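You operate a simulated robot arm through the tools that you are given. There is no shell and no other tool.

The job below is to be done with a simulated robot arm. You get a single attempt, and the scene is never put back.

Task
Wind the striped paper on until its black line meets the red pointer.
Fine: raise the paper bar and pull the paper lever forward first; lever back and bar down at the end. Where these are worked on the way, their far stop is far enough and under half their travel is too little: paper bar, paper lever.
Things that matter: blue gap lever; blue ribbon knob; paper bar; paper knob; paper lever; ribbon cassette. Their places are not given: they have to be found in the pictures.

It is judged by the outcome, as a careful person would: the job done as asked, and still so three seconds after it is handed in. It fails if anything else is knocked over, pushed out of place, dropped, spilled or broken.

Robot
A 7-joint arm with a two-finger parallel gripper, fixed in place. Base frame: the origin is at the foot of the arm, x ahead of it, y to its left, z up. Units: cm, degrees, N and s.
With the tool pointing down near the work surface it reaches from about 44 to 90 cm from the base axis. Its first joint turns from -17.0 to 126.0 degrees. Payload 1.57 kg.
The TCP is the grasp point between the finger pads, 3 cm short of the fingertips. In the tool frame z runs along the fingers and y along their closing line. The gripper opens to 8 cm. The fingers are 1.7 cm wide and 1.2 cm thick; the gripper's body (4 by 8.2 cm) begins 8 cm behind the TCP.
Orientation is that of the tool frame in the base frame, as [roll, pitch, yaw] about the fixed x, y, z axes, in that order (R = Rz(yaw) Ry(pitch) Rx(roll)). With the fingers straight down and closing along the base's y, the tool's x points along the base's -x, its y along +y and its z along -z.

Tools
- The arm moves only by the tool drive_tool. Its argument "rows" is a list of rows, each a list of 6 numbers: the shift along the tool's x, y, z in mm, then the turn, a rotation vector about the tool's x, y, z in rad. In form: [[x, y, z, ax, ay, az], ...]. A call has 1 to 20 rows; each row shifts and turns the commanded pose from where the row before left it, along the tool's axes as they then stand. "jaw" is the closure, from 0 (fully open) to 1 (shut), set as the call begins (left out, the last holds). A row lasts 0.2 s, in which the tool goes at most 5 cm and 8.6 degrees; a call with a longer step from one row to the next is refused whole, and so is a gripper value outside its range. Where a pose cannot be reached the arm comes as near as it can. A force on the tool above 40 N (or 10 N above the force at the start of the call, whichever is more), or a blocked arm, ends the call early, and 0.2 s more pass. Each finger travels about 4.5 cm/s and halts on what it meets, pressing with about 30 N; the grip force reading is that of the motor and also rises with nothing between the fingers. The clock runs only during rows and for 0.2 s after the last one: add rows that do not move to give the fingers time. It gives the time, the measured TCP pose, the force on the tool (base axes), the opening and the grip force at its end, in the units of the frame above (readings bear some noise), with the torque about the TCP (base axes, N m) and any sound that the robot's microphone picked up.
- Cameras (640 x 400 px; columns grow to the right, rows downward): "scene" is fixed at [40.06, -49.97, 148.41]; the picture's right is [0.97, -0.26, 0.00], its down [-0.05, -0.17, -0.98] and it looks along [0.26, 0.95, -0.18] (base axes); focal length 214 px, centre (320, 200). "wrist" rides on the gripper at [7.2, -0.6, -12.2] in the tool frame; the picture's right is [0.09, 1.00, 0.00], its down [-0.84, 0.08, -0.54] and it looks along [-0.54, 0.05, 0.84] (tool axes); focal length 238 px, centre (320, 200).
- snapshot(camera): a new picture of that camera. It takes no simulated time.
- slide_trunk(by): slides the trunk up (or, below 0, down) by that many cm; the arm rides with it, the base frame stays. It gives what a move gives, with no picture.
- pixel_to_xyz(camera, pixels): there is no depth. For up to 12 entries [column, row, z] of the newest picture of that camera ("zoom" is the newest enlarged one), the place [x, y] in the base frame at which the ray of that pixel passes the height z, good to about 0.3 cm. It takes no simulated time.
- zoom(camera, box): a new picture of the part [left, top, right, bottom] of that camera's present view, enlarged. It takes no simulated time.
- finish_job(): hands the job in; it is judged then, once.

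Unless the task says otherwise, let go and move clear before handing in.

The tools are called after "Emit:" as a command line: name --pt "numbers of a row" for each row, then --argument value for the rest, lists and objects as JSON in quotes. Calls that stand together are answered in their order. drive_tool: Moves the arm, as the interface text tells. Its arguments: {"type":"object","properties":{"rows":{"type":"array"},"jaw":{"type":"number"}},"required":["rows"]} The other tools are called the same way: slide_trunk (by) slides the trunk up or down; snapshot (camera) takes a picture; pixel_to_xyz (camera, pixels) gives the place at which the rays of pixels pass given heights; zoom (camera, box) takes an enlarged picture of a part of a camera's view; finish_job () hands the job in.

At the start:

```text
clock: 0.0
ee_pos: [51.26, -2.52, 126.48]
tcp_rot: [180.0, 0.1, 180.0]
contact_force: [-0.3, -0.2, -0.4]
wrist_torque: [0.04, -0.01, 0.01]
finger_gap: 8.0
gripper_force: 0.0
trunk travel left (down, up): [-72.5, 6.5]
```

scene: 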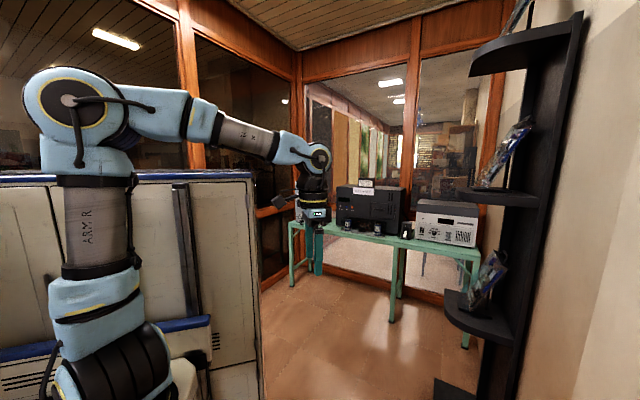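
wrist: 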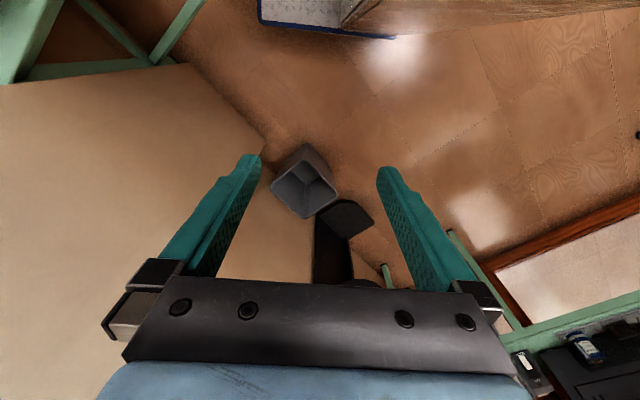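

The scene picture shows a green bench with a black machine near (370,207) and a white device near (445,222). I zoom in to look closer.

Emit:
zoom --camera "scene" --box '[280, 160, 500, 300]'

Emit:
zoom --camera "scene" --box '[320, 170, 420, 245]'

```text
2.86 times, centred on (390, 230) of scene
```

zoom: 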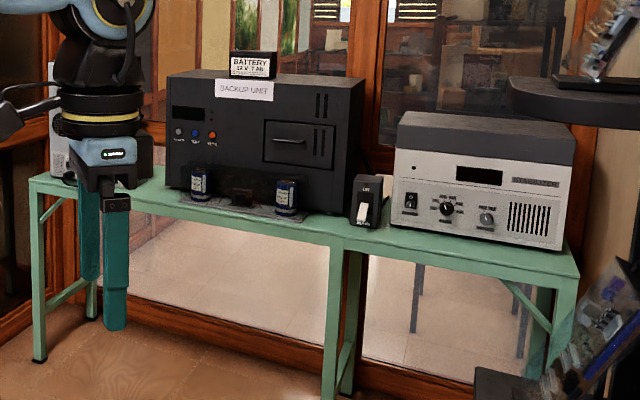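

```text
5.33 times, centred on (370, 208) of scene
```

zoom: 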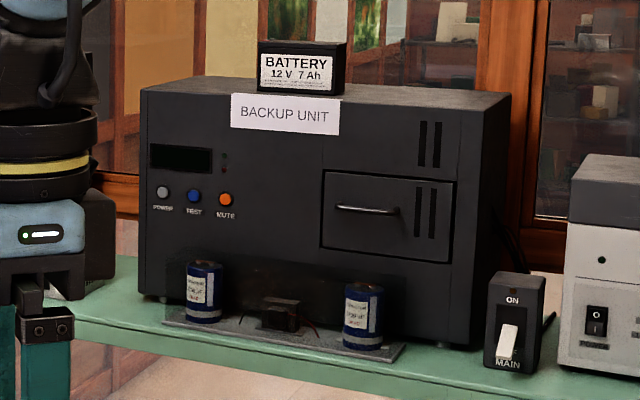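

The bench holds a backup unit and a stimulator, but no printer with striped paper. I look at the rest of both views.

Emit:
zoom --camera "scene" --box '[0, 160, 320, 400]'

Emit:
zoom --camera "scene" --box '[420, 0, 640, 400]'

Emit:
zoom --camera "wrist" --box '[440, 240, 640, 400]'

Emit:
zoom --camera "wrist" --box '[0, 0, 420, 300]'

```text
1.67 times, centred on (160, 280) of scene
```

zoom: 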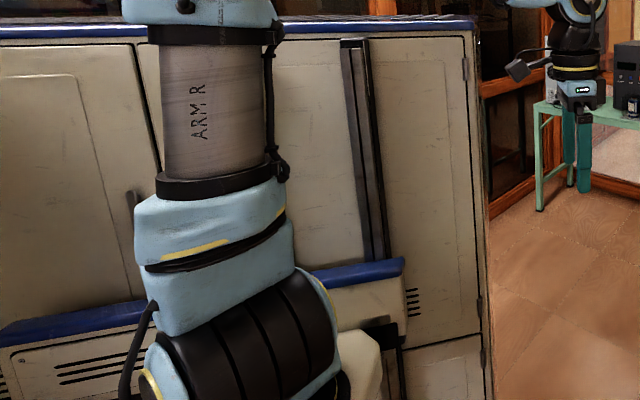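

```text
1.00 times, centred on (530, 200) of scene (not enlarged: the box is as wide or as high as the picture)
```

zoom: 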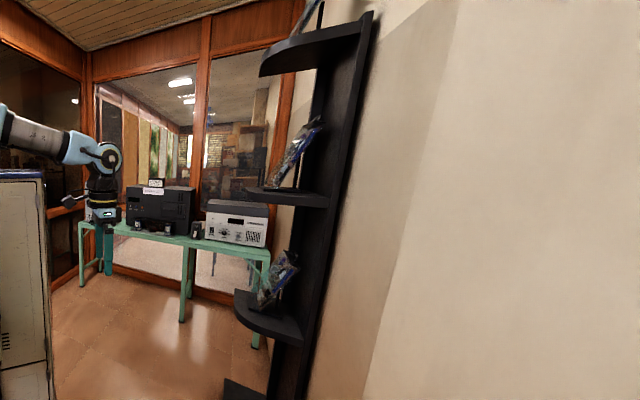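

```text
2.50 times, centred on (540, 320) of wrist
```

zoom: 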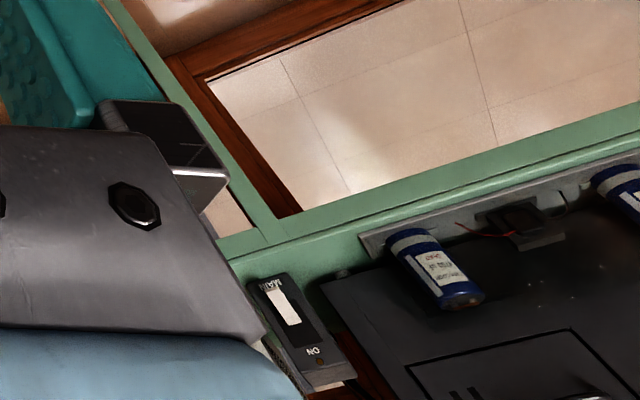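

```text
1.33 times, centred on (210, 150) of wrist
```

zoom: 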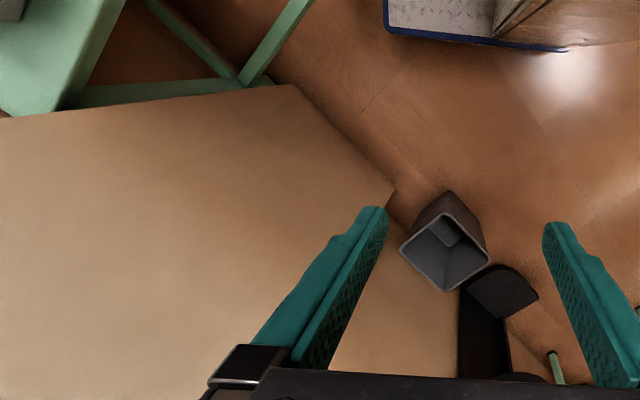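

No printer is visible yet; a second green bench shows at the wrist picture's upper left (30,30), towards -y. I turn the wrist in place to look around.

Emit:
drive_tool --pt "0 0 0 0 0 0.14" --pt "0 0 0 0 0 0.14" --pt "0 0 0 0 0 0.14" --pt "0 0 0 0 0 0.14" --pt "0 0 0 0 0 0.14" --pt "0 0 0 0 0 0.14" --pt "0 0 0 0 0 0.14" --pt "0 0 0 0 0 0.14" --pt "0 0 0 0 0 0.14" --pt "0 0 0 0 0 0.14" --pt "0 0 0 0 0 0.14"

Emit:
snapshot --camera "wrist"

```text
clock: 2.4
ee_pos: [51.23, -2.51, 126.52]
tcp_rot: [180.0, 0.0, 91.5]
contact_force: [0.1, 0.4, 0.4]
wrist_torque: [-0.01, 0.02, -0.01]
finger_gap: 8.01
gripper_force: 0.2
trunk travel left (down, up): [-72.5, 6.5]
```

```text
taken
```

wrist: 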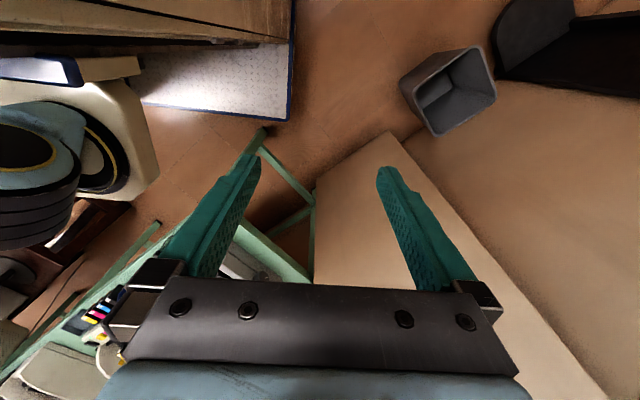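

The second bench appears at lower left, with colored squares at (105,305), white things at (230,260) and beige things at (60,370). I zoom and estimate its position.

Emit:
zoom --camera "wrist" --box '[0, 200, 320, 400]'

Emit:
pixel_to_xyz --camera "wrist" --pixels '[[250, 230, 75], [312, 275, 75], [100, 310, 75], [40, 350, 75], [100, 310, 90], [240, 265, 75]]'

```text
2.00 times, centred on (160, 300) of wrist
```

zoom: 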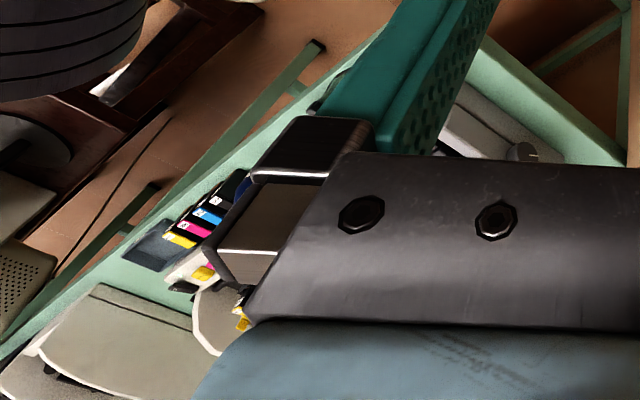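

```text
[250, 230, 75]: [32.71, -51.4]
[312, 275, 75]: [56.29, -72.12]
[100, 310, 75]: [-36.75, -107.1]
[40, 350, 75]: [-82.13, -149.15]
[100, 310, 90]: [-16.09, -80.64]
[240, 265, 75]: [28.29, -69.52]
```

The bench with printers lies towards -y. I swing the tool that way, staying high, to view it from above.

Emit:
drive_tool --pt "-25 0 0 0 0 0" --pt "-25 0 0 0 0 0" --pt "-25 0 0 0 0 0" --pt "-25 -10 0 0 0 0" --pt "-25 -10 0 0 0 0" --pt "-25 -10 0 0 0 0" --pt "-25 -20 0 0 0 0" --pt "-25 -20 0 0 0 0" --pt "-25 -20 0 0 0 0" --pt "-25 -20 0 0 0 0" --pt "-25 -20 0 0 0 0" --pt "-25 -20 0 0 0 0" --pt "-25 -20 0 0 0 0"

Emit:
snapshot --camera "wrist"

Emit:
snapshot --camera "scene"

```text
clock: 5.2
ee_pos: [35.06, -35.4, 126.56]
tcp_rot: [-179.9, -0.1, 91.8]
contact_force: [-0.1, 0.3, 0.5]
wrist_torque: [-0.04, 0.01, 0.0]
finger_gap: 8.0
gripper_force: 0.1
trunk travel left (down, up): [-72.5, 6.5]
```

```text
taken
```

wrist: 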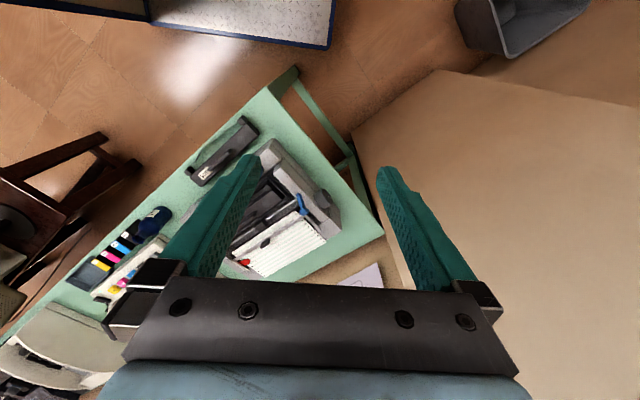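

```text
taken
```

scene: 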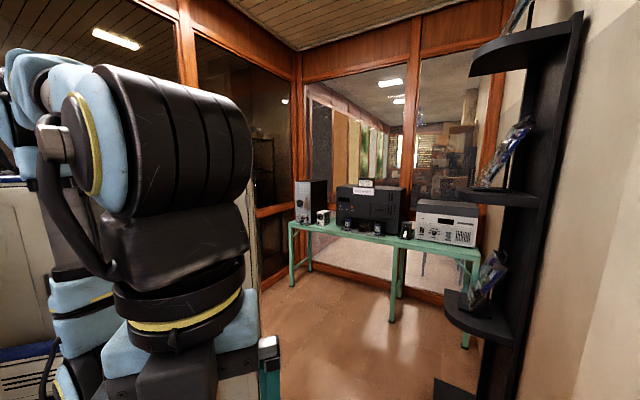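

A dot-matrix printer is at wrist (285,215), with blue lever (300,205), red pointer (243,262), striped paper (290,250). I zoom in.

Emit:
zoom --camera "wrist" --box '[180, 100, 400, 290]'

Emit:
pixel_to_xyz --camera "wrist" --pixels '[[300, 205, 80], [300, 205, 70], [300, 205, 90], [243, 262, 80], [325, 240, 80], [272, 90, 72], [268, 140, 75]]'

```text
2.11 times, centred on (290, 195) of wrist
```

zoom: 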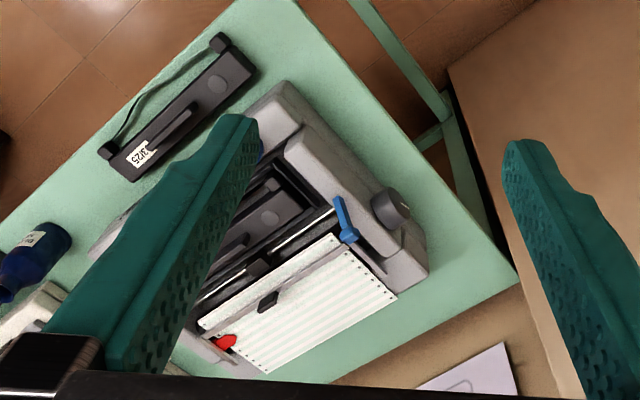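

```text
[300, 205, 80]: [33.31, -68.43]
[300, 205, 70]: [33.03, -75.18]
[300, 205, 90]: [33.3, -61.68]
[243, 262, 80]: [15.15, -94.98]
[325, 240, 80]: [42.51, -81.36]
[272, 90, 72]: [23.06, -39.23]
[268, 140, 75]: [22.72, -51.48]
```

The printer's knob (zoom 390,207), blue lever (345,215), paper and red pointer (222,343) are visible, but a finger hides the left. I pan the tool slightly for a clear view.

Emit:
drive_tool --pt "0 -20 0 0 0 0.12" --pt "0 -20 0 0 0 0.12" --pt "0 -20 0 0 0 0.12"

Emit:
snapshot --camera "wrist"

Emit:
zoom --camera "wrist" --box '[220, 90, 420, 290]'

```text
clock: 6.0
ee_pos: [30.29, -35.48, 124.94]
tcp_rot: [-180.0, 0.0, 71.2]
contact_force: [-0.7, -0.2, 0.7]
wrist_torque: [0.03, 0.0, 0.01]
finger_gap: 7.98
gripper_force: 0.0
out of reach, approached as far as the arm can: row 3
trunk travel left (down, up): [-72.5, 6.5]
```

```text
taken
```

wrist: 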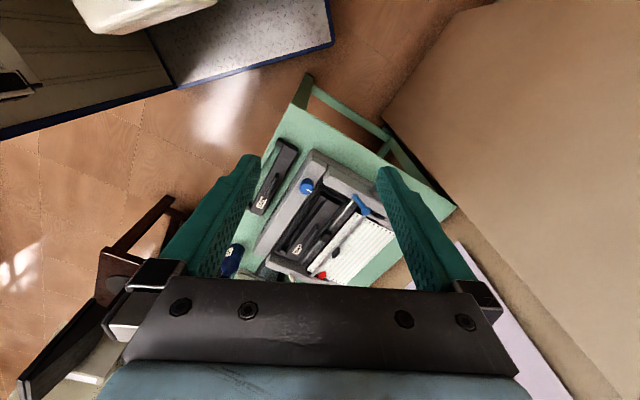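

```text
2.00 times, centred on (320, 190) of wrist
```

zoom: 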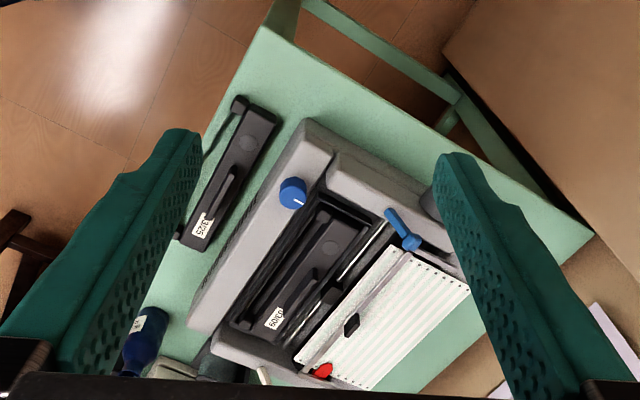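

Now visible: blue ribbon knob (zoom 290,193), gap lever (405,230), paper bar with black roller (350,323), red pointer (322,370), white paper lever (262,375). I record rays for triangulation.

Emit:
pixel_to_xyz --camera "zoom" --pixels '[[595, 235, 70], [595, 235, 80], [322, 370, 70], [322, 370, 90], [290, 185, 70], [290, 185, 90], [262, 375, 70], [262, 375, 90], [385, 212, 70], [385, 212, 90], [350, 323, 70], [350, 323, 90]]'

Emit:
zoom --camera "wrist" --box '[250, 200, 380, 290]'

```text
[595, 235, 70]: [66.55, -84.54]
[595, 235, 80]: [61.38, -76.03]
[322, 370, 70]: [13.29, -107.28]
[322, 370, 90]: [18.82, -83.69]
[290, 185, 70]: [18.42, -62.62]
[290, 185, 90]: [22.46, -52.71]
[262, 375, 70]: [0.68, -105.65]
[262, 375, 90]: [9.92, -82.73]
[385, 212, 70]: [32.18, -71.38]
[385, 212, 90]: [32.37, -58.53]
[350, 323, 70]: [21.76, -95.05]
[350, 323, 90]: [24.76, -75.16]
```

```text
4.44 times, centred on (315, 245) of wrist
```

zoom: 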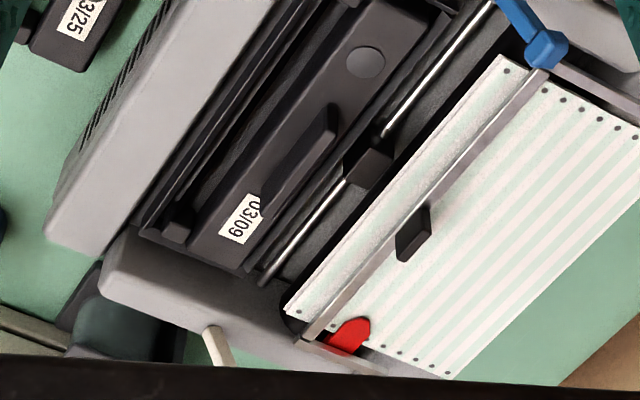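

I move the tool about 14 cm toward the printer for a second viewpoint.

Emit:
drive_tool --pt "-35 0 0 0 0 0" --pt "-35 0 0 0 0 0" --pt "-35 0 0 0 0 0" --pt "-35 0 0 0 0 0" --pt "0 0 0 0 0 0"

Emit:
snapshot --camera "wrist"

Emit:
zoom --camera "wrist" --box '[240, 80, 440, 280]'

```text
clock: 7.2
ee_pos: [26.02, -48.7, 124.96]
tcp_rot: [180.0, 0.1, 71.2]
contact_force: [0.0, -0.3, -0.2]
wrist_torque: [-0.01, -0.01, 0.02]
finger_gap: 8.02
gripper_force: 0.1
trunk travel left (down, up): [-72.5, 6.5]
```

```text
taken
```

wrist: 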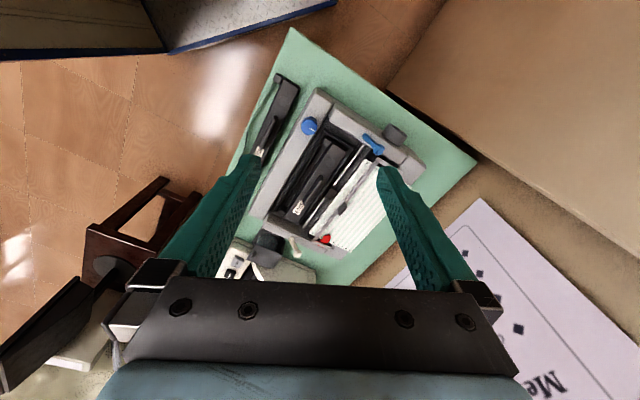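

```text
2.00 times, centred on (340, 180) of wrist
```

zoom: 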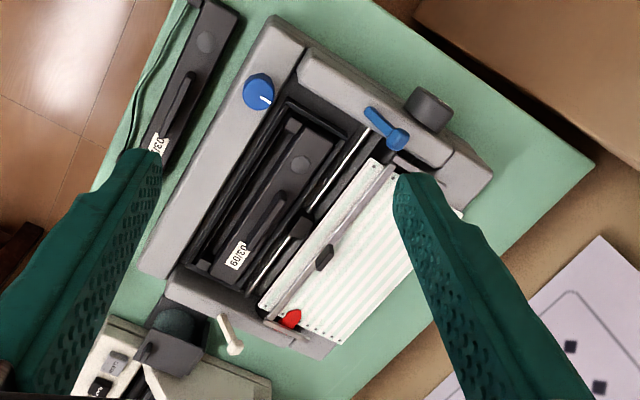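

The whole printer is now visible. I triangulate the same features.

Emit:
pixel_to_xyz --camera "zoom" --pixels '[[595, 165, 70], [595, 165, 80], [292, 318, 70], [292, 318, 90], [258, 82, 70], [258, 82, 90], [222, 318, 70], [222, 318, 90], [370, 112, 70], [370, 112, 90], [324, 258, 70], [324, 258, 90]]'

Emit:
zoom --camera "wrist" --box '[265, 180, 395, 270]'

Emit:
zoom --camera "wrist" --box '[335, 100, 455, 180]'

```text
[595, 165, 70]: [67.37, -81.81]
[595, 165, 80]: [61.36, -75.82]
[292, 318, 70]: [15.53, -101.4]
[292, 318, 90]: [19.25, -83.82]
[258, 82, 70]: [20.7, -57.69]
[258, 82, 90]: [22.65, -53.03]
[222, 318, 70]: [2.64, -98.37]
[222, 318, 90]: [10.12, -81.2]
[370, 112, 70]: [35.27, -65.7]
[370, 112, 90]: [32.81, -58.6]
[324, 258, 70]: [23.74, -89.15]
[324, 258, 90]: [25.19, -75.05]
```

```text
4.44 times, centred on (330, 225) of wrist
```

zoom: 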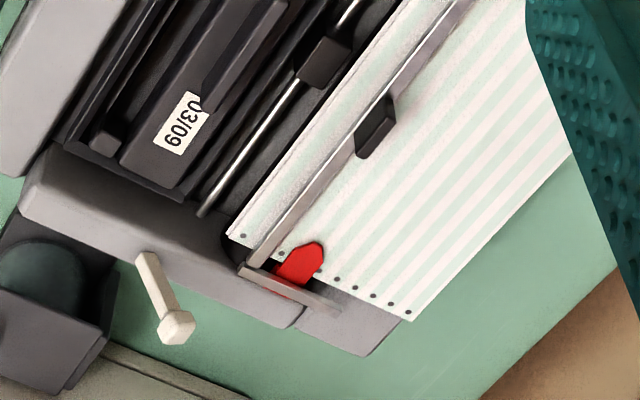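

```text
5.00 times, centred on (395, 140) of wrist
```

zoom: 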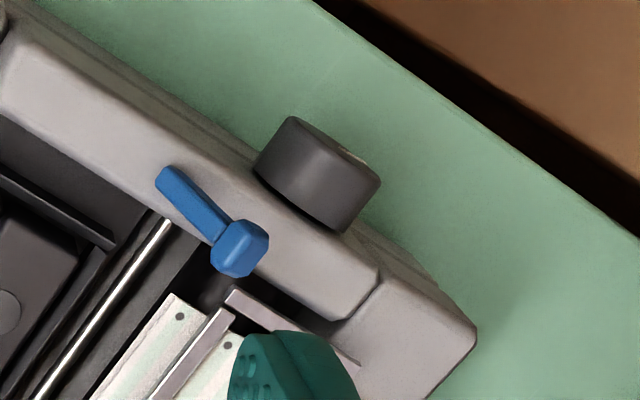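

Bench top comes out at z≈80.5 and printer parts at z≈90. I get more points for the axis direction and the knob.

Emit:
pixel_to_xyz --camera "zoom" --pixels '[[290, 150, 88], [345, 195, 88], [318, 175, 88], [345, 150, 88], [228, 300, 90], [360, 365, 90], [178, 318, 89], [170, 225, 88], [475, 330, 88], [240, 245, 92], [355, 210, 88], [5, 50, 88]]'

Emit:
zoom --camera "wrist" --box '[265, 180, 395, 270]'

Emit:
pixel_to_xyz --camera "zoom" --pixels '[[245, 265, 90], [340, 310, 90], [232, 237, 89], [408, 312, 89], [145, 258, 90], [175, 328, 94], [385, 100, 91], [365, 155, 91], [200, 212, 88], [318, 255, 90], [20, 190, 88], [370, 355, 86]]'

```text
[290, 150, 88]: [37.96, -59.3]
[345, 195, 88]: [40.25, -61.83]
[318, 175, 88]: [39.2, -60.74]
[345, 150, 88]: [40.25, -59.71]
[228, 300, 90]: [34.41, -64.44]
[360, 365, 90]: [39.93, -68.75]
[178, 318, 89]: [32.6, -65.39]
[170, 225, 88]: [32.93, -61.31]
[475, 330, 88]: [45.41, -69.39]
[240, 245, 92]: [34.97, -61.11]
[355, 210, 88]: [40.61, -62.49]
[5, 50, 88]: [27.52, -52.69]
```

```text
4.44 times, centred on (330, 225) of wrist
```

zoom: 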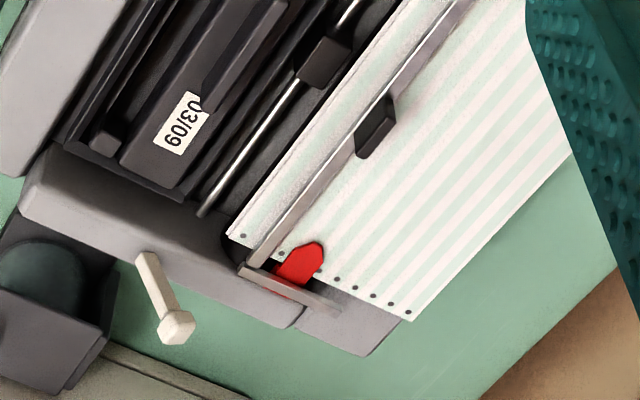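

```text
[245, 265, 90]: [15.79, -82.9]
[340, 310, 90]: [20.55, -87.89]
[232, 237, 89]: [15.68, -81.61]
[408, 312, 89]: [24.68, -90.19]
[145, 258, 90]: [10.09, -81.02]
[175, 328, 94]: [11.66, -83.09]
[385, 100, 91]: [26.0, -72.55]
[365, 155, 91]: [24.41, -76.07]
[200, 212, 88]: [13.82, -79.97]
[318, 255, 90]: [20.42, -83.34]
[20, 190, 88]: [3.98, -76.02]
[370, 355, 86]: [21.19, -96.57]
```

The platen axis runs at 45° (u≈(0.71,0.71)), the front faces (-0.71,0.71), and the knob is near (39,-60.5). I square up with the printer and move closer from its front.

Emit:
drive_tool --pt "0 0 0 0 0 -0.139" --pt "0 0 0 0 0 -0.139" --pt "0 0 0 0 0 -0.139" --pt "0 0 0 0 0 -0.139" --pt "0 0 0 0 0 -0.139" --pt "0 0 0 0 0 -0.139" --pt "0 0 0 0 0 -0.139" --pt "0 0 0 0 0 -0.139" --pt "-15 -31 20 0 0 0" --pt "-15 -31 20 0 0 0" --pt "-15 -31 20 0 0 0" --pt "-15 -31 20 0 0 0" --pt "-15 -31 20 0 0 0" --pt "-15 -31 20 0 0 0" --pt "0 0 0 0 0 0"

Emit:
snapshot --camera "wrist"

```text
clock: 10.4
ee_pos: [18.78, -68.04, 112.95]
tcp_rot: [180.0, 0.0, 134.9]
contact_force: [0.4, -0.4, 1.1]
wrist_torque: [-0.01, -0.04, 0.0]
finger_gap: 8.0
gripper_force: 0.1
trunk travel left (down, up): [-72.5, 6.5]
```

```text
taken
```

wrist: 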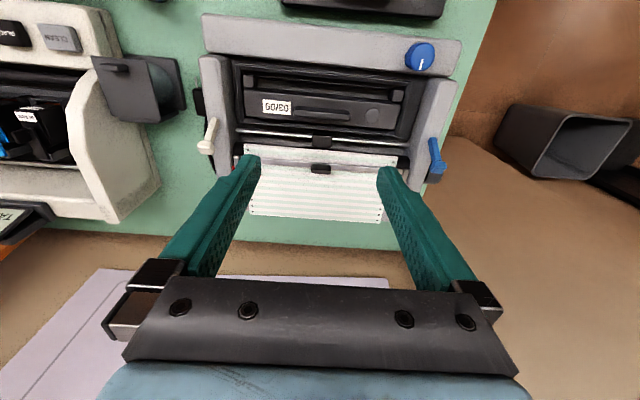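

A square view from the front: white lever at (208,135), blue gap lever (437,155), bar tab (320,168). I zoom in on these.

Emit:
zoom --camera "wrist" --box '[190, 110, 330, 200]'

Emit:
zoom --camera "wrist" --box '[310, 110, 460, 210]'

Emit:
zoom --camera "wrist" --box '[180, 0, 480, 230]'

```text
4.44 times, centred on (260, 155) of wrist
```

zoom: 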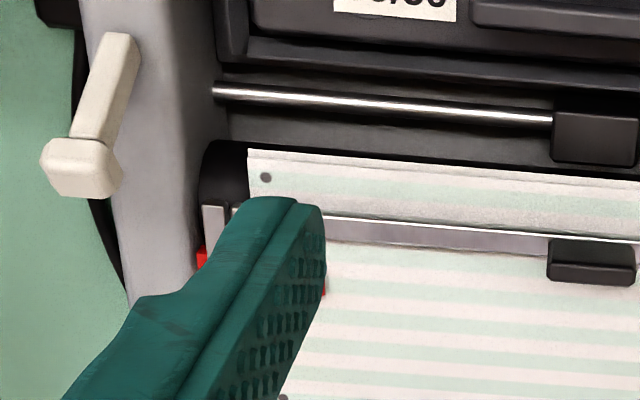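

```text
4.00 times, centred on (385, 160) of wrist
```

zoom: 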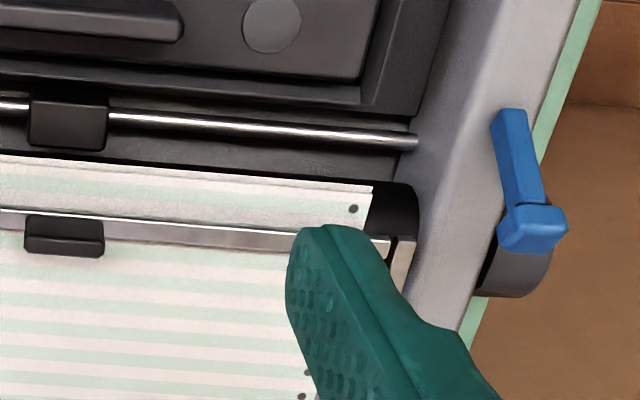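

```text
1.74 times, centred on (330, 115) of wrist
```

zoom: 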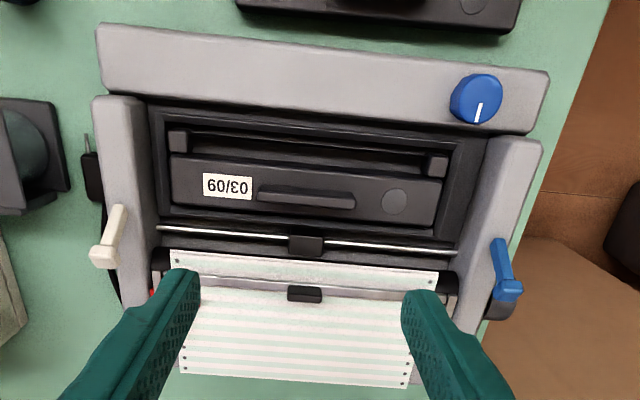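

I triangulate the white lever's head and base, bar ends and tab from this view.

Emit:
zoom --camera "wrist" --box '[190, 110, 330, 200]'

Emit:
pixel_to_xyz --camera "zoom" --pixels '[[78, 168, 90], [78, 168, 98], [122, 45, 86], [122, 45, 92], [592, 245, 88], [592, 245, 94], [592, 278, 88], [592, 278, 94], [265, 177, 90], [215, 212, 90], [252, 152, 88], [630, 280, 90]]'

```text
4.44 times, centred on (260, 155) of wrist
```

zoom: 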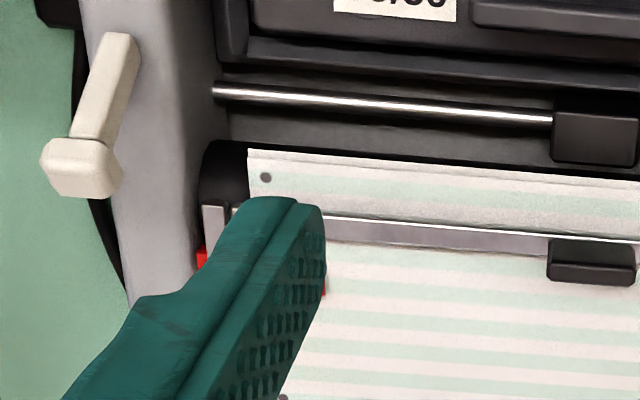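

```text
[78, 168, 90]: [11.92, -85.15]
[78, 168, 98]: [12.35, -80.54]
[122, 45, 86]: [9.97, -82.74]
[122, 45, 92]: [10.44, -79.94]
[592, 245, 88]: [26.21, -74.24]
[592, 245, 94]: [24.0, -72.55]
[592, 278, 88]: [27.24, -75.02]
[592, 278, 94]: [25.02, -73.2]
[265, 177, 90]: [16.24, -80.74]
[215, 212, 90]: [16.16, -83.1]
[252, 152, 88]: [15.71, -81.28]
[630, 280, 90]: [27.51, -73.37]
```

The white lever head is at about (12.1,-82.1,95), leaning to the rear from a base at (10.2,-80.9,90), and the bar's tab is at about (25.3,-73.7,92). I move to the knob side for a side view of the bar and knob.

Emit:
drive_tool --pt "-23 35 0 0 0 0" --pt "-23 35 0 0 0 0" --pt "-23 35 0 0 0 0" --pt "-23 35 0 0 0 0" --pt "-23 35 0 0 0 0" --pt "0 0 9 0 0 0.143" --pt "0 0 9 0 0 0.143" --pt "0 0 9 0 0 0.143" --pt "0 0 9 0 0 0.143" --pt "0 0 9 0 0 0.143" --pt "0 0 9 0 0 0.143" --pt "0 0 9 0 0 0.143" --pt "0 0 9 0 0 0.143" --pt "0 0 9 0 0 0.143" --pt "0 0 9 0 0 0.143" --pt "0 0 9 0 0 0.143" --pt "0 0 0 0 -0.125 0" --pt "0 0 0 0 -0.125 0" --pt "0 0 0 0 -0.125 0" --pt "0 0 0 0 -0.125 0"

Emit:
snapshot --camera "wrist"

```text
clock: 14.6
ee_pos: [39.44, -64.12, 102.97]
tcp_rot: [179.9, 28.8, 44.7]
contact_force: [-0.5, 0.2, 0.6]
wrist_torque: [0.05, -0.07, 0.02]
finger_gap: 7.99
gripper_force: 0.0
trunk travel left (down, up): [-72.5, 6.5]
```

```text
taken
```

wrist: 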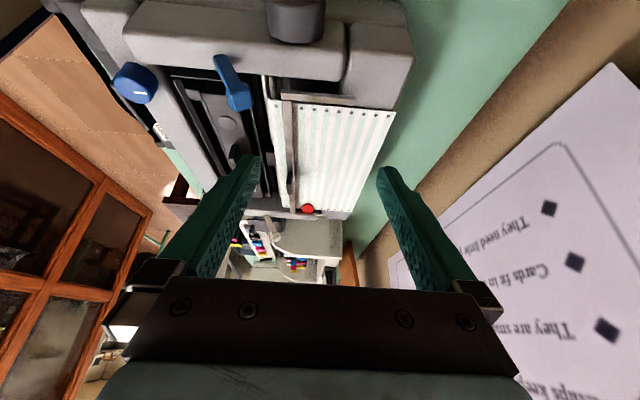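

I get a side view: knob (295,20), gap lever (232,85), bar arm (315,98). Zooming.

Emit:
zoom --camera "wrist" --box '[190, 0, 430, 150]'

Emit:
zoom --camera "wrist" --box '[240, 90, 400, 220]'

```text
2.67 times, centred on (310, 75) of wrist
```

zoom: 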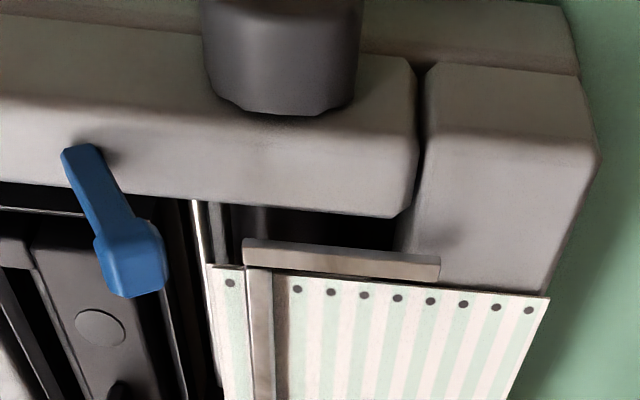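

```text
3.08 times, centred on (320, 155) of wrist
```

zoom: 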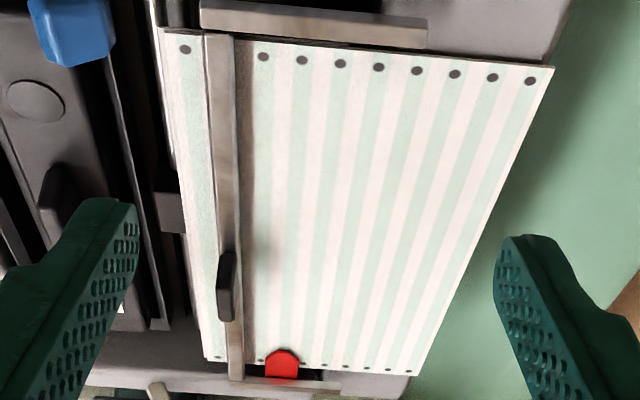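

No black line is visible yet on the exposed paper; the bar arm's rear end (zoom 440,268) looks like the hinge side. I return square to the front and centre above the bar's tab for a close look.

Emit:
drive_tool --pt "0 0 0 0 0.125 0" --pt "0 0 0 0 0.125 0" --pt "0 0 0 0 0.125 0" --pt "0 0 0 0 0.125 0" --pt "0 0 0 0 0 -0.143" --pt "0 0 0 0 0 -0.143" --pt "0 0 0 0 0 -0.143" --pt "0 0 0 0 0 -0.143" --pt "0 0 0 0 0 -0.143" --pt "0 0 0 0 0 -0.143" --pt "0 0 0 0 0 -0.143" --pt "0 0 0 0 0 -0.143" --pt "0 0 0 0 0 -0.143" --pt "0 0 0 0 0 -0.143" --pt "0 0 0 0 0 -0.143" --pt "6 -34 0 0 0 0" --pt "6 -34 0 0 0 0" --pt "6 -34 0 0 0 0" --pt "6 -34 0 0 0 0" --pt "6 -34 0 0 0 0"

Emit:
snapshot --camera "wrist"

Emit:
zoom --camera "wrist" --box '[240, 90, 400, 200]'

```text
clock: 18.8
ee_pos: [25.51, -74.23, 102.86]
tcp_rot: [-179.9, 0.0, 134.8]
contact_force: [0.5, 0.6, -0.1]
wrist_torque: [-0.02, 0.02, 0.04]
finger_gap: 8.0
gripper_force: 0.1
trunk travel left (down, up): [-72.5, 6.5]
```

```text
taken
```

wrist: 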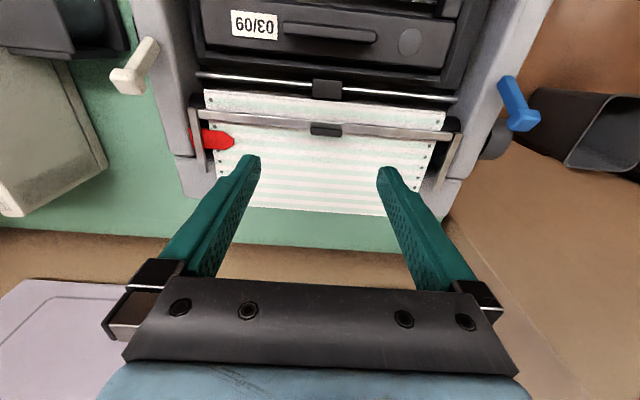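

```text
3.64 times, centred on (320, 145) of wrist
```

zoom: 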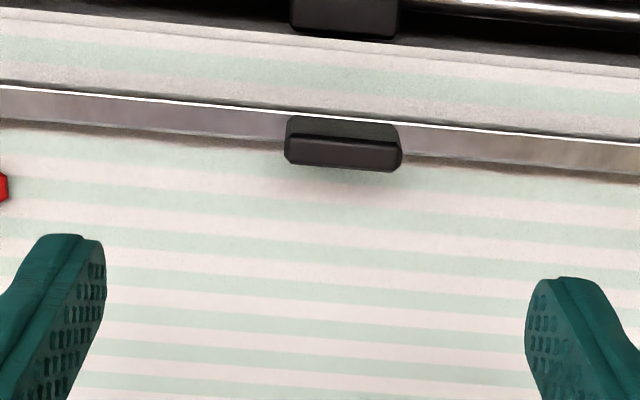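

The tab at zoom (344,143) is about 3 cm wide along the bar. I get rays at several heights for alignment.

Emit:
pixel_to_xyz --camera "zoom" --pixels '[[344, 168, 91], [344, 168, 93], [344, 140, 91], [344, 140, 93], [290, 142, 92], [400, 150, 92], [285, 95, 90], [285, 95, 92], [285, 120, 90], [285, 120, 92], [4, 185, 90], [4, 185, 92]]'

Emit:
zoom --camera "wrist" --box '[180, 100, 300, 190]'

```text
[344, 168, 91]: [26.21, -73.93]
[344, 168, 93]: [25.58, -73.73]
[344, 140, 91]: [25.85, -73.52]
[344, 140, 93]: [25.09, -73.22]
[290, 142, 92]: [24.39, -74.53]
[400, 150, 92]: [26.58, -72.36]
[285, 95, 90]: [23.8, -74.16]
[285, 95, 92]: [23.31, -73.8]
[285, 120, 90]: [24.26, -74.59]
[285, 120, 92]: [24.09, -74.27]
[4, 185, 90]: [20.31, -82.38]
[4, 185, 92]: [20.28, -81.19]
```

```text
4.44 times, centred on (240, 145) of wrist
```

zoom: 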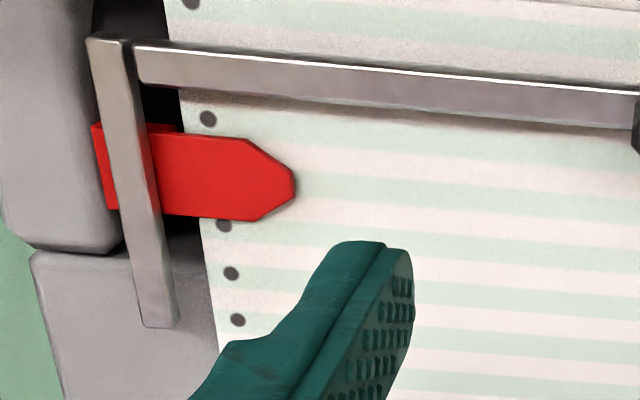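

Tab centre is ≈(25.5,-73.5), just behind the bar. I shift 5 mm along the bar and descend to just above it.

Emit:
drive_tool --pt "0 5 10 0 0 0" --pt "0 0 13 0 0 0" --pt "0 0 13 0 0 0" --pt "0 0 13 0 0 0" --pt "0 0 13 0 0 0" --pt "0 0 10 0 0 0" --pt "0 0 0 0 0 0" --jaw 0.3

Emit:
snapshot --camera "wrist"

Emit:
zoom --camera "wrist" --box '[250, 120, 390, 210]'

```text
clock: 20.4
ee_pos: [25.57, -73.7, 95.74]
tcp_rot: [-179.9, -0.1, 134.8]
contact_force: [0.0, 0.1, 0.5]
wrist_torque: [0.03, 0.02, -0.02]
finger_gap: 5.59
gripper_force: 0.0
trunk travel left (down, up): [-72.5, 6.5]
```

```text
taken
```

wrist: 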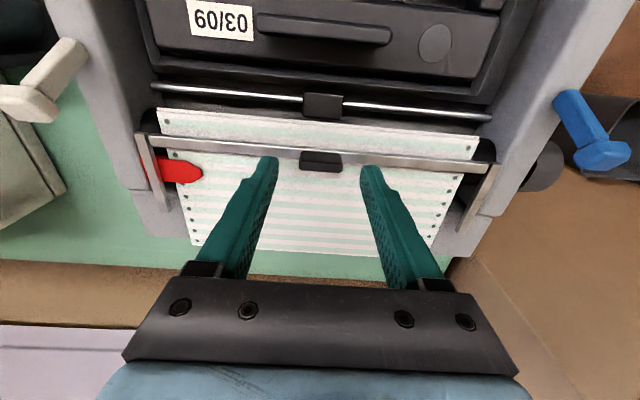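

```text
4.44 times, centred on (320, 165) of wrist
```

zoom: 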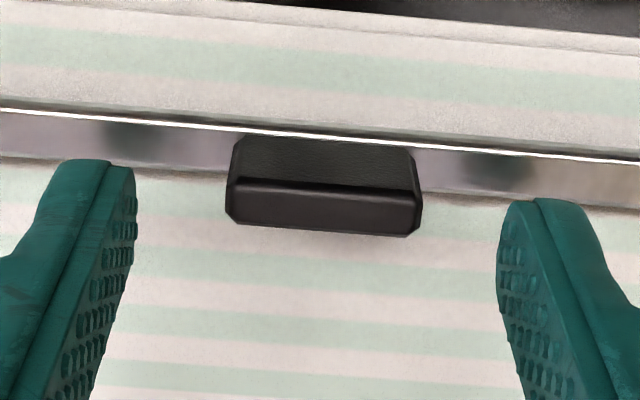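

Fingers straddle the tab evenly (zoom cols 135/497 vs tab 227–418). I lower another 12 mm and close.

Emit:
drive_tool --pt "0 0 6 0 0 0" --pt "0 0 6 0 0 0" --pt "0 0 0 0 0 0"

Emit:
zoom --camera "wrist" --box '[250, 120, 390, 210]'

```text
clock: 21.2
ee_pos: [25.75, -73.54, 94.51]
tcp_rot: [180.0, -0.1, 134.8]
contact_force: [0.4, -0.5, -0.6]
wrist_torque: [0.0, 0.0, -0.01]
finger_gap: 5.6
gripper_force: 0.1
trunk travel left (down, up): [-72.5, 6.5]
```

```text
4.44 times, centred on (320, 165) of wrist
```

zoom: 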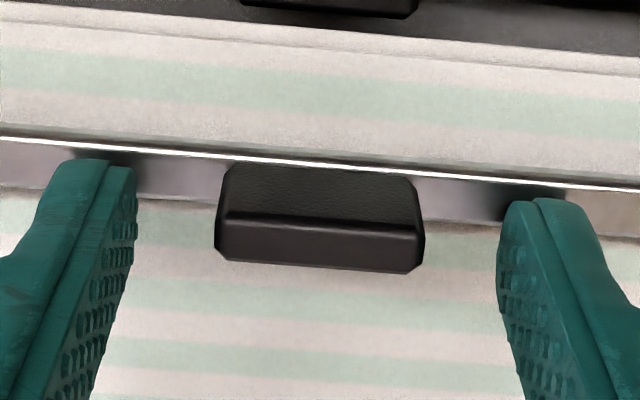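

No contact yet; fingertips are beside the tab. I close the jaw.

Emit:
drive_tool --pt "0 0 0 0 0 0" --pt "0 0 0 0 0 0" --pt "0 0 0 0 0 0" --pt "0 0 0 0 0 0" --jaw 1

Emit:
zoom --camera "wrist" --box '[250, 120, 390, 210]'

```text
clock: 22.2
ee_pos: [25.65, -73.63, 94.57]
tcp_rot: [-179.9, 0.0, 134.7]
contact_force: [-0.9, -2.4, -1.0]
wrist_torque: [-0.01, 0.03, 0.0]
finger_gap: 2.97
gripper_force: 35.6
trunk travel left (down, up): [-72.5, 6.5]
```

```text
4.44 times, centred on (320, 165) of wrist
```

zoom: 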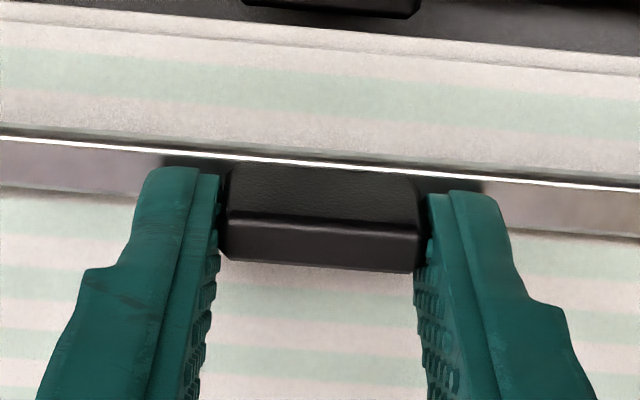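

Tab gripped (gap 2.97). I lift along an arc about the rear hinge, first a small part to check the force.

Emit:
drive_tool --pt "-0.4 0 -5 0 0 0" --pt "-0.6 0 -5 0 0 0" --pt "-1 0 -5 0 0 0" --pt "-1.5 0 -5 0 0 0" --pt "0 0 0 0 0 0"

Emit:
snapshot --camera "wrist"

```text
clock: 23.4
ee_pos: [25.79, -74.04, 96.4]
tcp_rot: [179.9, -0.1, 134.8]
contact_force: [-6.1, -1.3, -16.1]
wrist_torque: [0.61, 0.79, -0.02]
finger_gap: 2.94
gripper_force: 38.8
trunk travel left (down, up): [-72.5, 6.5]
```

```text
taken
```

wrist: 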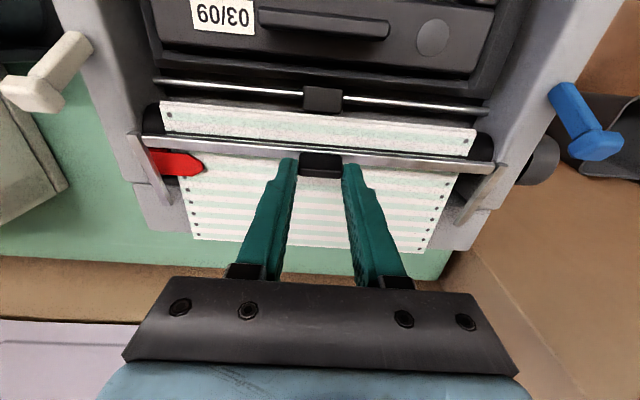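

The bar rose with about 16 N, with twist torque from the tab turning in the grip. I continue lifting while tilting the tool along with the bar.

Emit:
drive_tool --pt "-6.1 0 -6.5 0 0.13 0" --pt "-5.9 0 -6.6 0 0.13 0" --pt "-5.7 0 -6.7 0 0.13 0" --pt "0 0 0 0 0 0"

Emit:
snapshot --camera "wrist"

```text
clock: 24.4
ee_pos: [27.64, -75.72, 98.11]
tcp_rot: [-179.9, -22.2, 134.8]
contact_force: [10.3, -21.0, -14.4]
wrist_torque: [-0.85, -0.68, 0.17]
finger_gap: 2.94
gripper_force: 39.2
trunk travel left (down, up): [-72.5, 6.5]
```

```text
taken
```

wrist: 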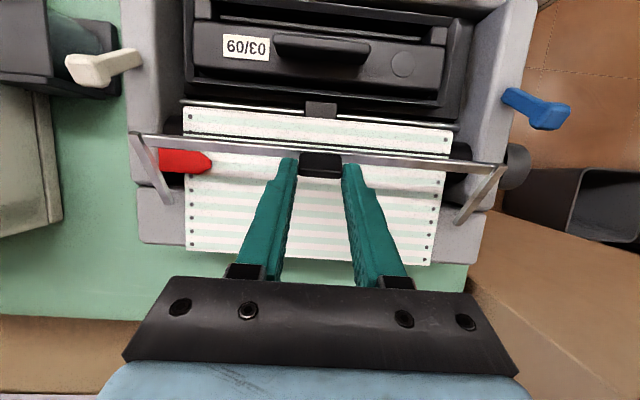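

Force now pulls the tool rearward (about 22 N), so the hinge radius is shorter than I assumed. I zoom in on the arm ends.

Emit:
zoom --camera "wrist" --box '[120, 110, 260, 240]'

Emit:
zoom --camera "wrist" --box '[400, 120, 540, 250]'

Emit:
pixel_to_xyz --camera "wrist" --pixels '[[135, 137, 94], [135, 137, 95], [168, 203, 90], [168, 203, 88], [168, 203, 86], [498, 168, 94], [498, 168, 95], [460, 222, 90], [460, 222, 88], [460, 222, 86]]'

```text
3.08 times, centred on (190, 175) of wrist
```

zoom: 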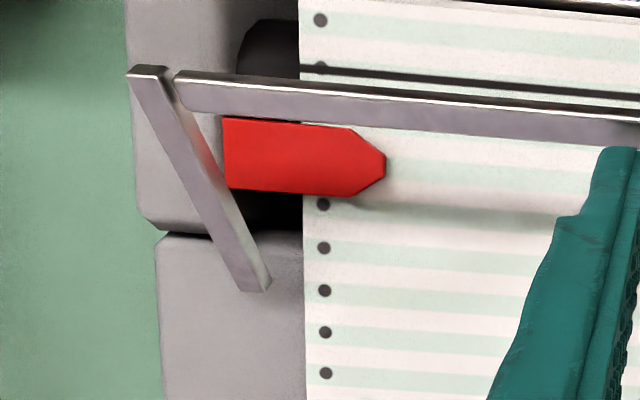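

```text
3.08 times, centred on (470, 185) of wrist
```

zoom: 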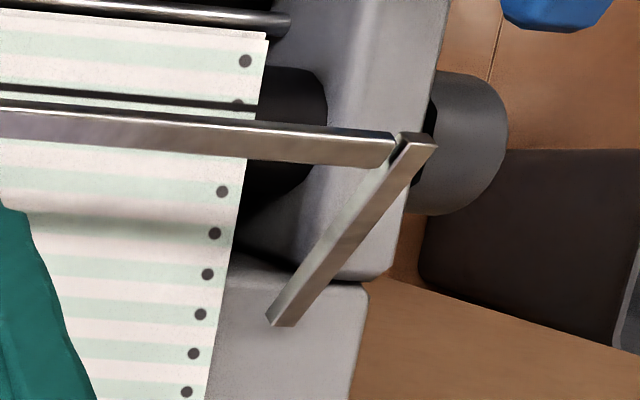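

```text
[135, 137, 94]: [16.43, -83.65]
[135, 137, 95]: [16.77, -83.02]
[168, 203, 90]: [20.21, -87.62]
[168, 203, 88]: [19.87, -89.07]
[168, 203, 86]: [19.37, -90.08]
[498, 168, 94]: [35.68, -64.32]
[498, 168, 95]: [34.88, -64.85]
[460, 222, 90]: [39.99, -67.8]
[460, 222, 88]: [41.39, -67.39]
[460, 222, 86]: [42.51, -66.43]
```

The hinge is at about 6 cm behind the bar, level with it; the bar is at roughly 37°. I continue on the corrected arc.

Emit:
drive_tool --pt "-11.9 0 -4.3 0 0.1 0" --pt "-5.7 0 -5.6 0 0.1 0" --pt "-5.6 0 -5.5 0 0.1 0" --pt "0 0 0 0 0 0"

Emit:
snapshot --camera "wrist"

```text
clock: 25.4
ee_pos: [28.61, -76.72, 98.77]
tcp_rot: [-179.7, -33.8, 134.6]
contact_force: [-9.5, 2.7, 26.0]
wrist_torque: [0.11, 0.22, 0.06]
finger_gap: 2.95
gripper_force: 38.7
out of reach, approached as far as the arm can: row 3
trunk travel left (down, up): [-72.5, 6.5]
```

```text
taken
```

wrist: 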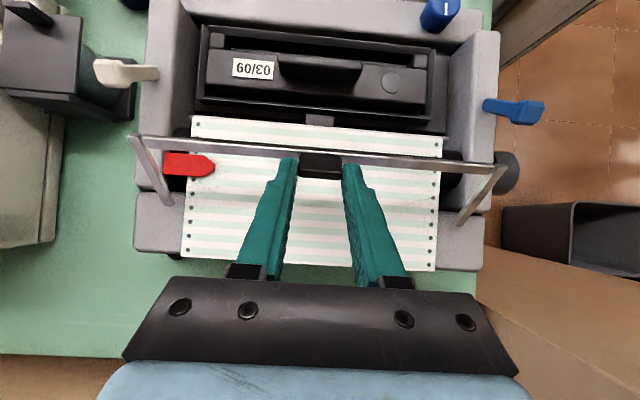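

The arm is at its reach limit with the bar at about 50°. I relax the 26 N preload and open the jaw to see if the bar stays.

Emit:
drive_tool --pt "2.5 0 -4 0 0 0" --pt "0 0 0 0 0 0"

```text
clock: 26.0
ee_pos: [28.63, -76.73, 98.74]
tcp_rot: [179.9, -34.0, 134.8]
contact_force: [-16.7, 5.3, -4.1]
wrist_torque: [0.73, 0.98, 0.12]
finger_gap: 2.97
gripper_force: 38.7
trunk travel left (down, up): [-72.5, 6.5]
```

Preload is lower. I open the jaw slowly.

Emit:
drive_tool --pt "0 0 0 0 0 0" --pt "0 0 0 0 0 0" --pt "0 0 0 0 0 0" --jaw 0.4

Emit:
snapshot --camera "wrist"

```text
clock: 26.8
ee_pos: [28.85, -76.76, 99.01]
tcp_rot: [-180.0, -33.8, 134.8]
contact_force: [0.5, 0.7, -0.2]
wrist_torque: [0.03, -0.03, 0.0]
finger_gap: 4.81
gripper_force: 0.1
trunk travel left (down, up): [-72.5, 6.5]
```

```text
taken
```

wrist: 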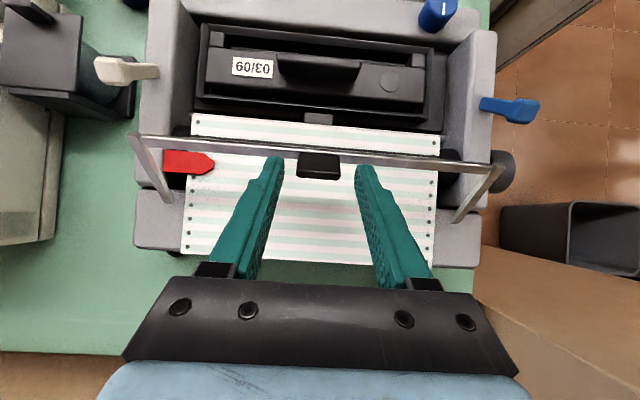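

The bar stays up by itself at about 50°. I retract upward, straighten the tool, close the fingers and go in front of the bar to push it back to its stop.

Emit:
drive_tool --pt "11 0 -17 0 0 0" --pt "11 0 -17 0 0 0" --pt "11 0 -17 0 0 0" --pt "0 0 0 0 -0.118 0" --pt "0 0 0 0 -0.118 0" --pt "0 0 0 0 -0.118 0" --pt "0 0 0 0 -0.118 0" --pt "0 0 0 0 -0.118 0" --pt "26 0 0 0 0 0" --pt "26 0 0 0 0 0" --pt "0 0 0 0 0 0" --jaw 0.3

Emit:
snapshot --camera "wrist"

```text
clock: 29.2
ee_pos: [25.17, -73.05, 105.11]
tcp_rot: [-179.9, 0.0, 134.8]
contact_force: [-0.5, -0.4, 0.4]
wrist_torque: [0.0, -0.04, 0.03]
finger_gap: 5.61
gripper_force: 0.0
trunk travel left (down, up): [-72.5, 6.5]
```

```text
taken
```

wrist: 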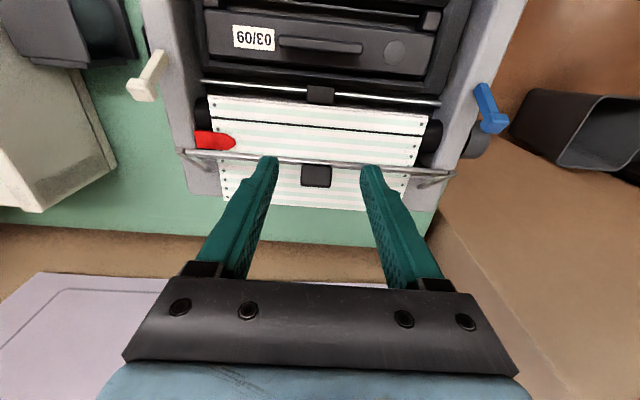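

A thin dark line crosses the paper near (320,125); I check whether it's the black line or a shadow.

Emit:
zoom --camera "wrist" --box '[180, 70, 320, 210]'

Emit:
zoom --camera "wrist" --box '[320, 70, 470, 210]'

```text
2.86 times, centred on (250, 140) of wrist
```

zoom: 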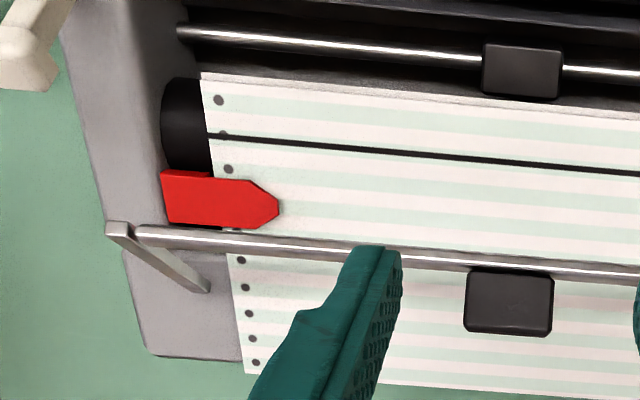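

```text
2.86 times, centred on (395, 140) of wrist
```

zoom: 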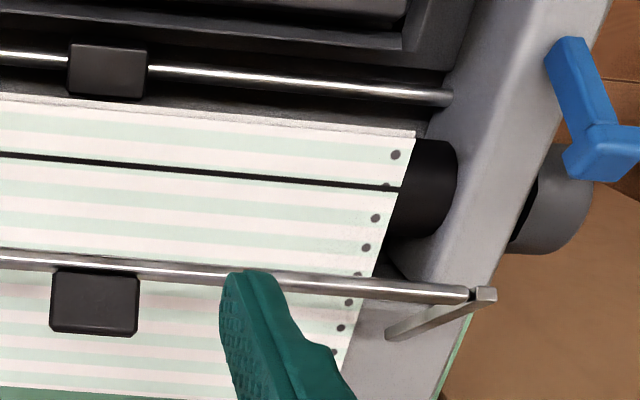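

It is the real black line (zoom left edge row 137), previously hidden by the bar; it must go rearward about 2 hole spacings to the pointer (row 205). Now I close the fingers and descend in front of the bar.

Emit:
drive_tool --pt "0 0 0 0 0 0" --pt "0 0 0 0 0 0" --pt "0 0 0 0 0 0" --pt "0 0 0 0 0 0" --pt "0 0 12 0 0 0" --pt "0 0 12 0 0 0" --pt "0 0 12 0 0 0" --pt "0 0 12 0 0 0" --pt "0 0 12 0 0 0" --pt "0 0 12 0 0 0" --pt "0 0 0 0 0 0" --jaw 1

Emit:
snapshot --camera "wrist"

```text
clock: 31.6
ee_pos: [25.22, -73.32, 97.87]
tcp_rot: [179.9, 0.1, 134.8]
contact_force: [0.2, 0.2, -0.8]
wrist_torque: [-0.01, -0.01, 0.0]
finger_gap: 0.03
gripper_force: 21.4
trunk travel left (down, up): [-72.5, 6.5]
```

```text
taken
```

wrist: 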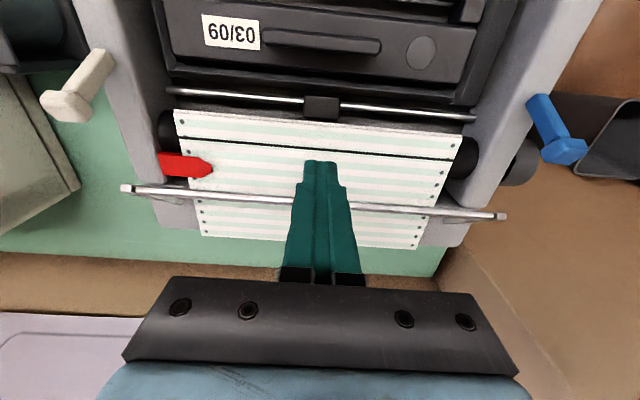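

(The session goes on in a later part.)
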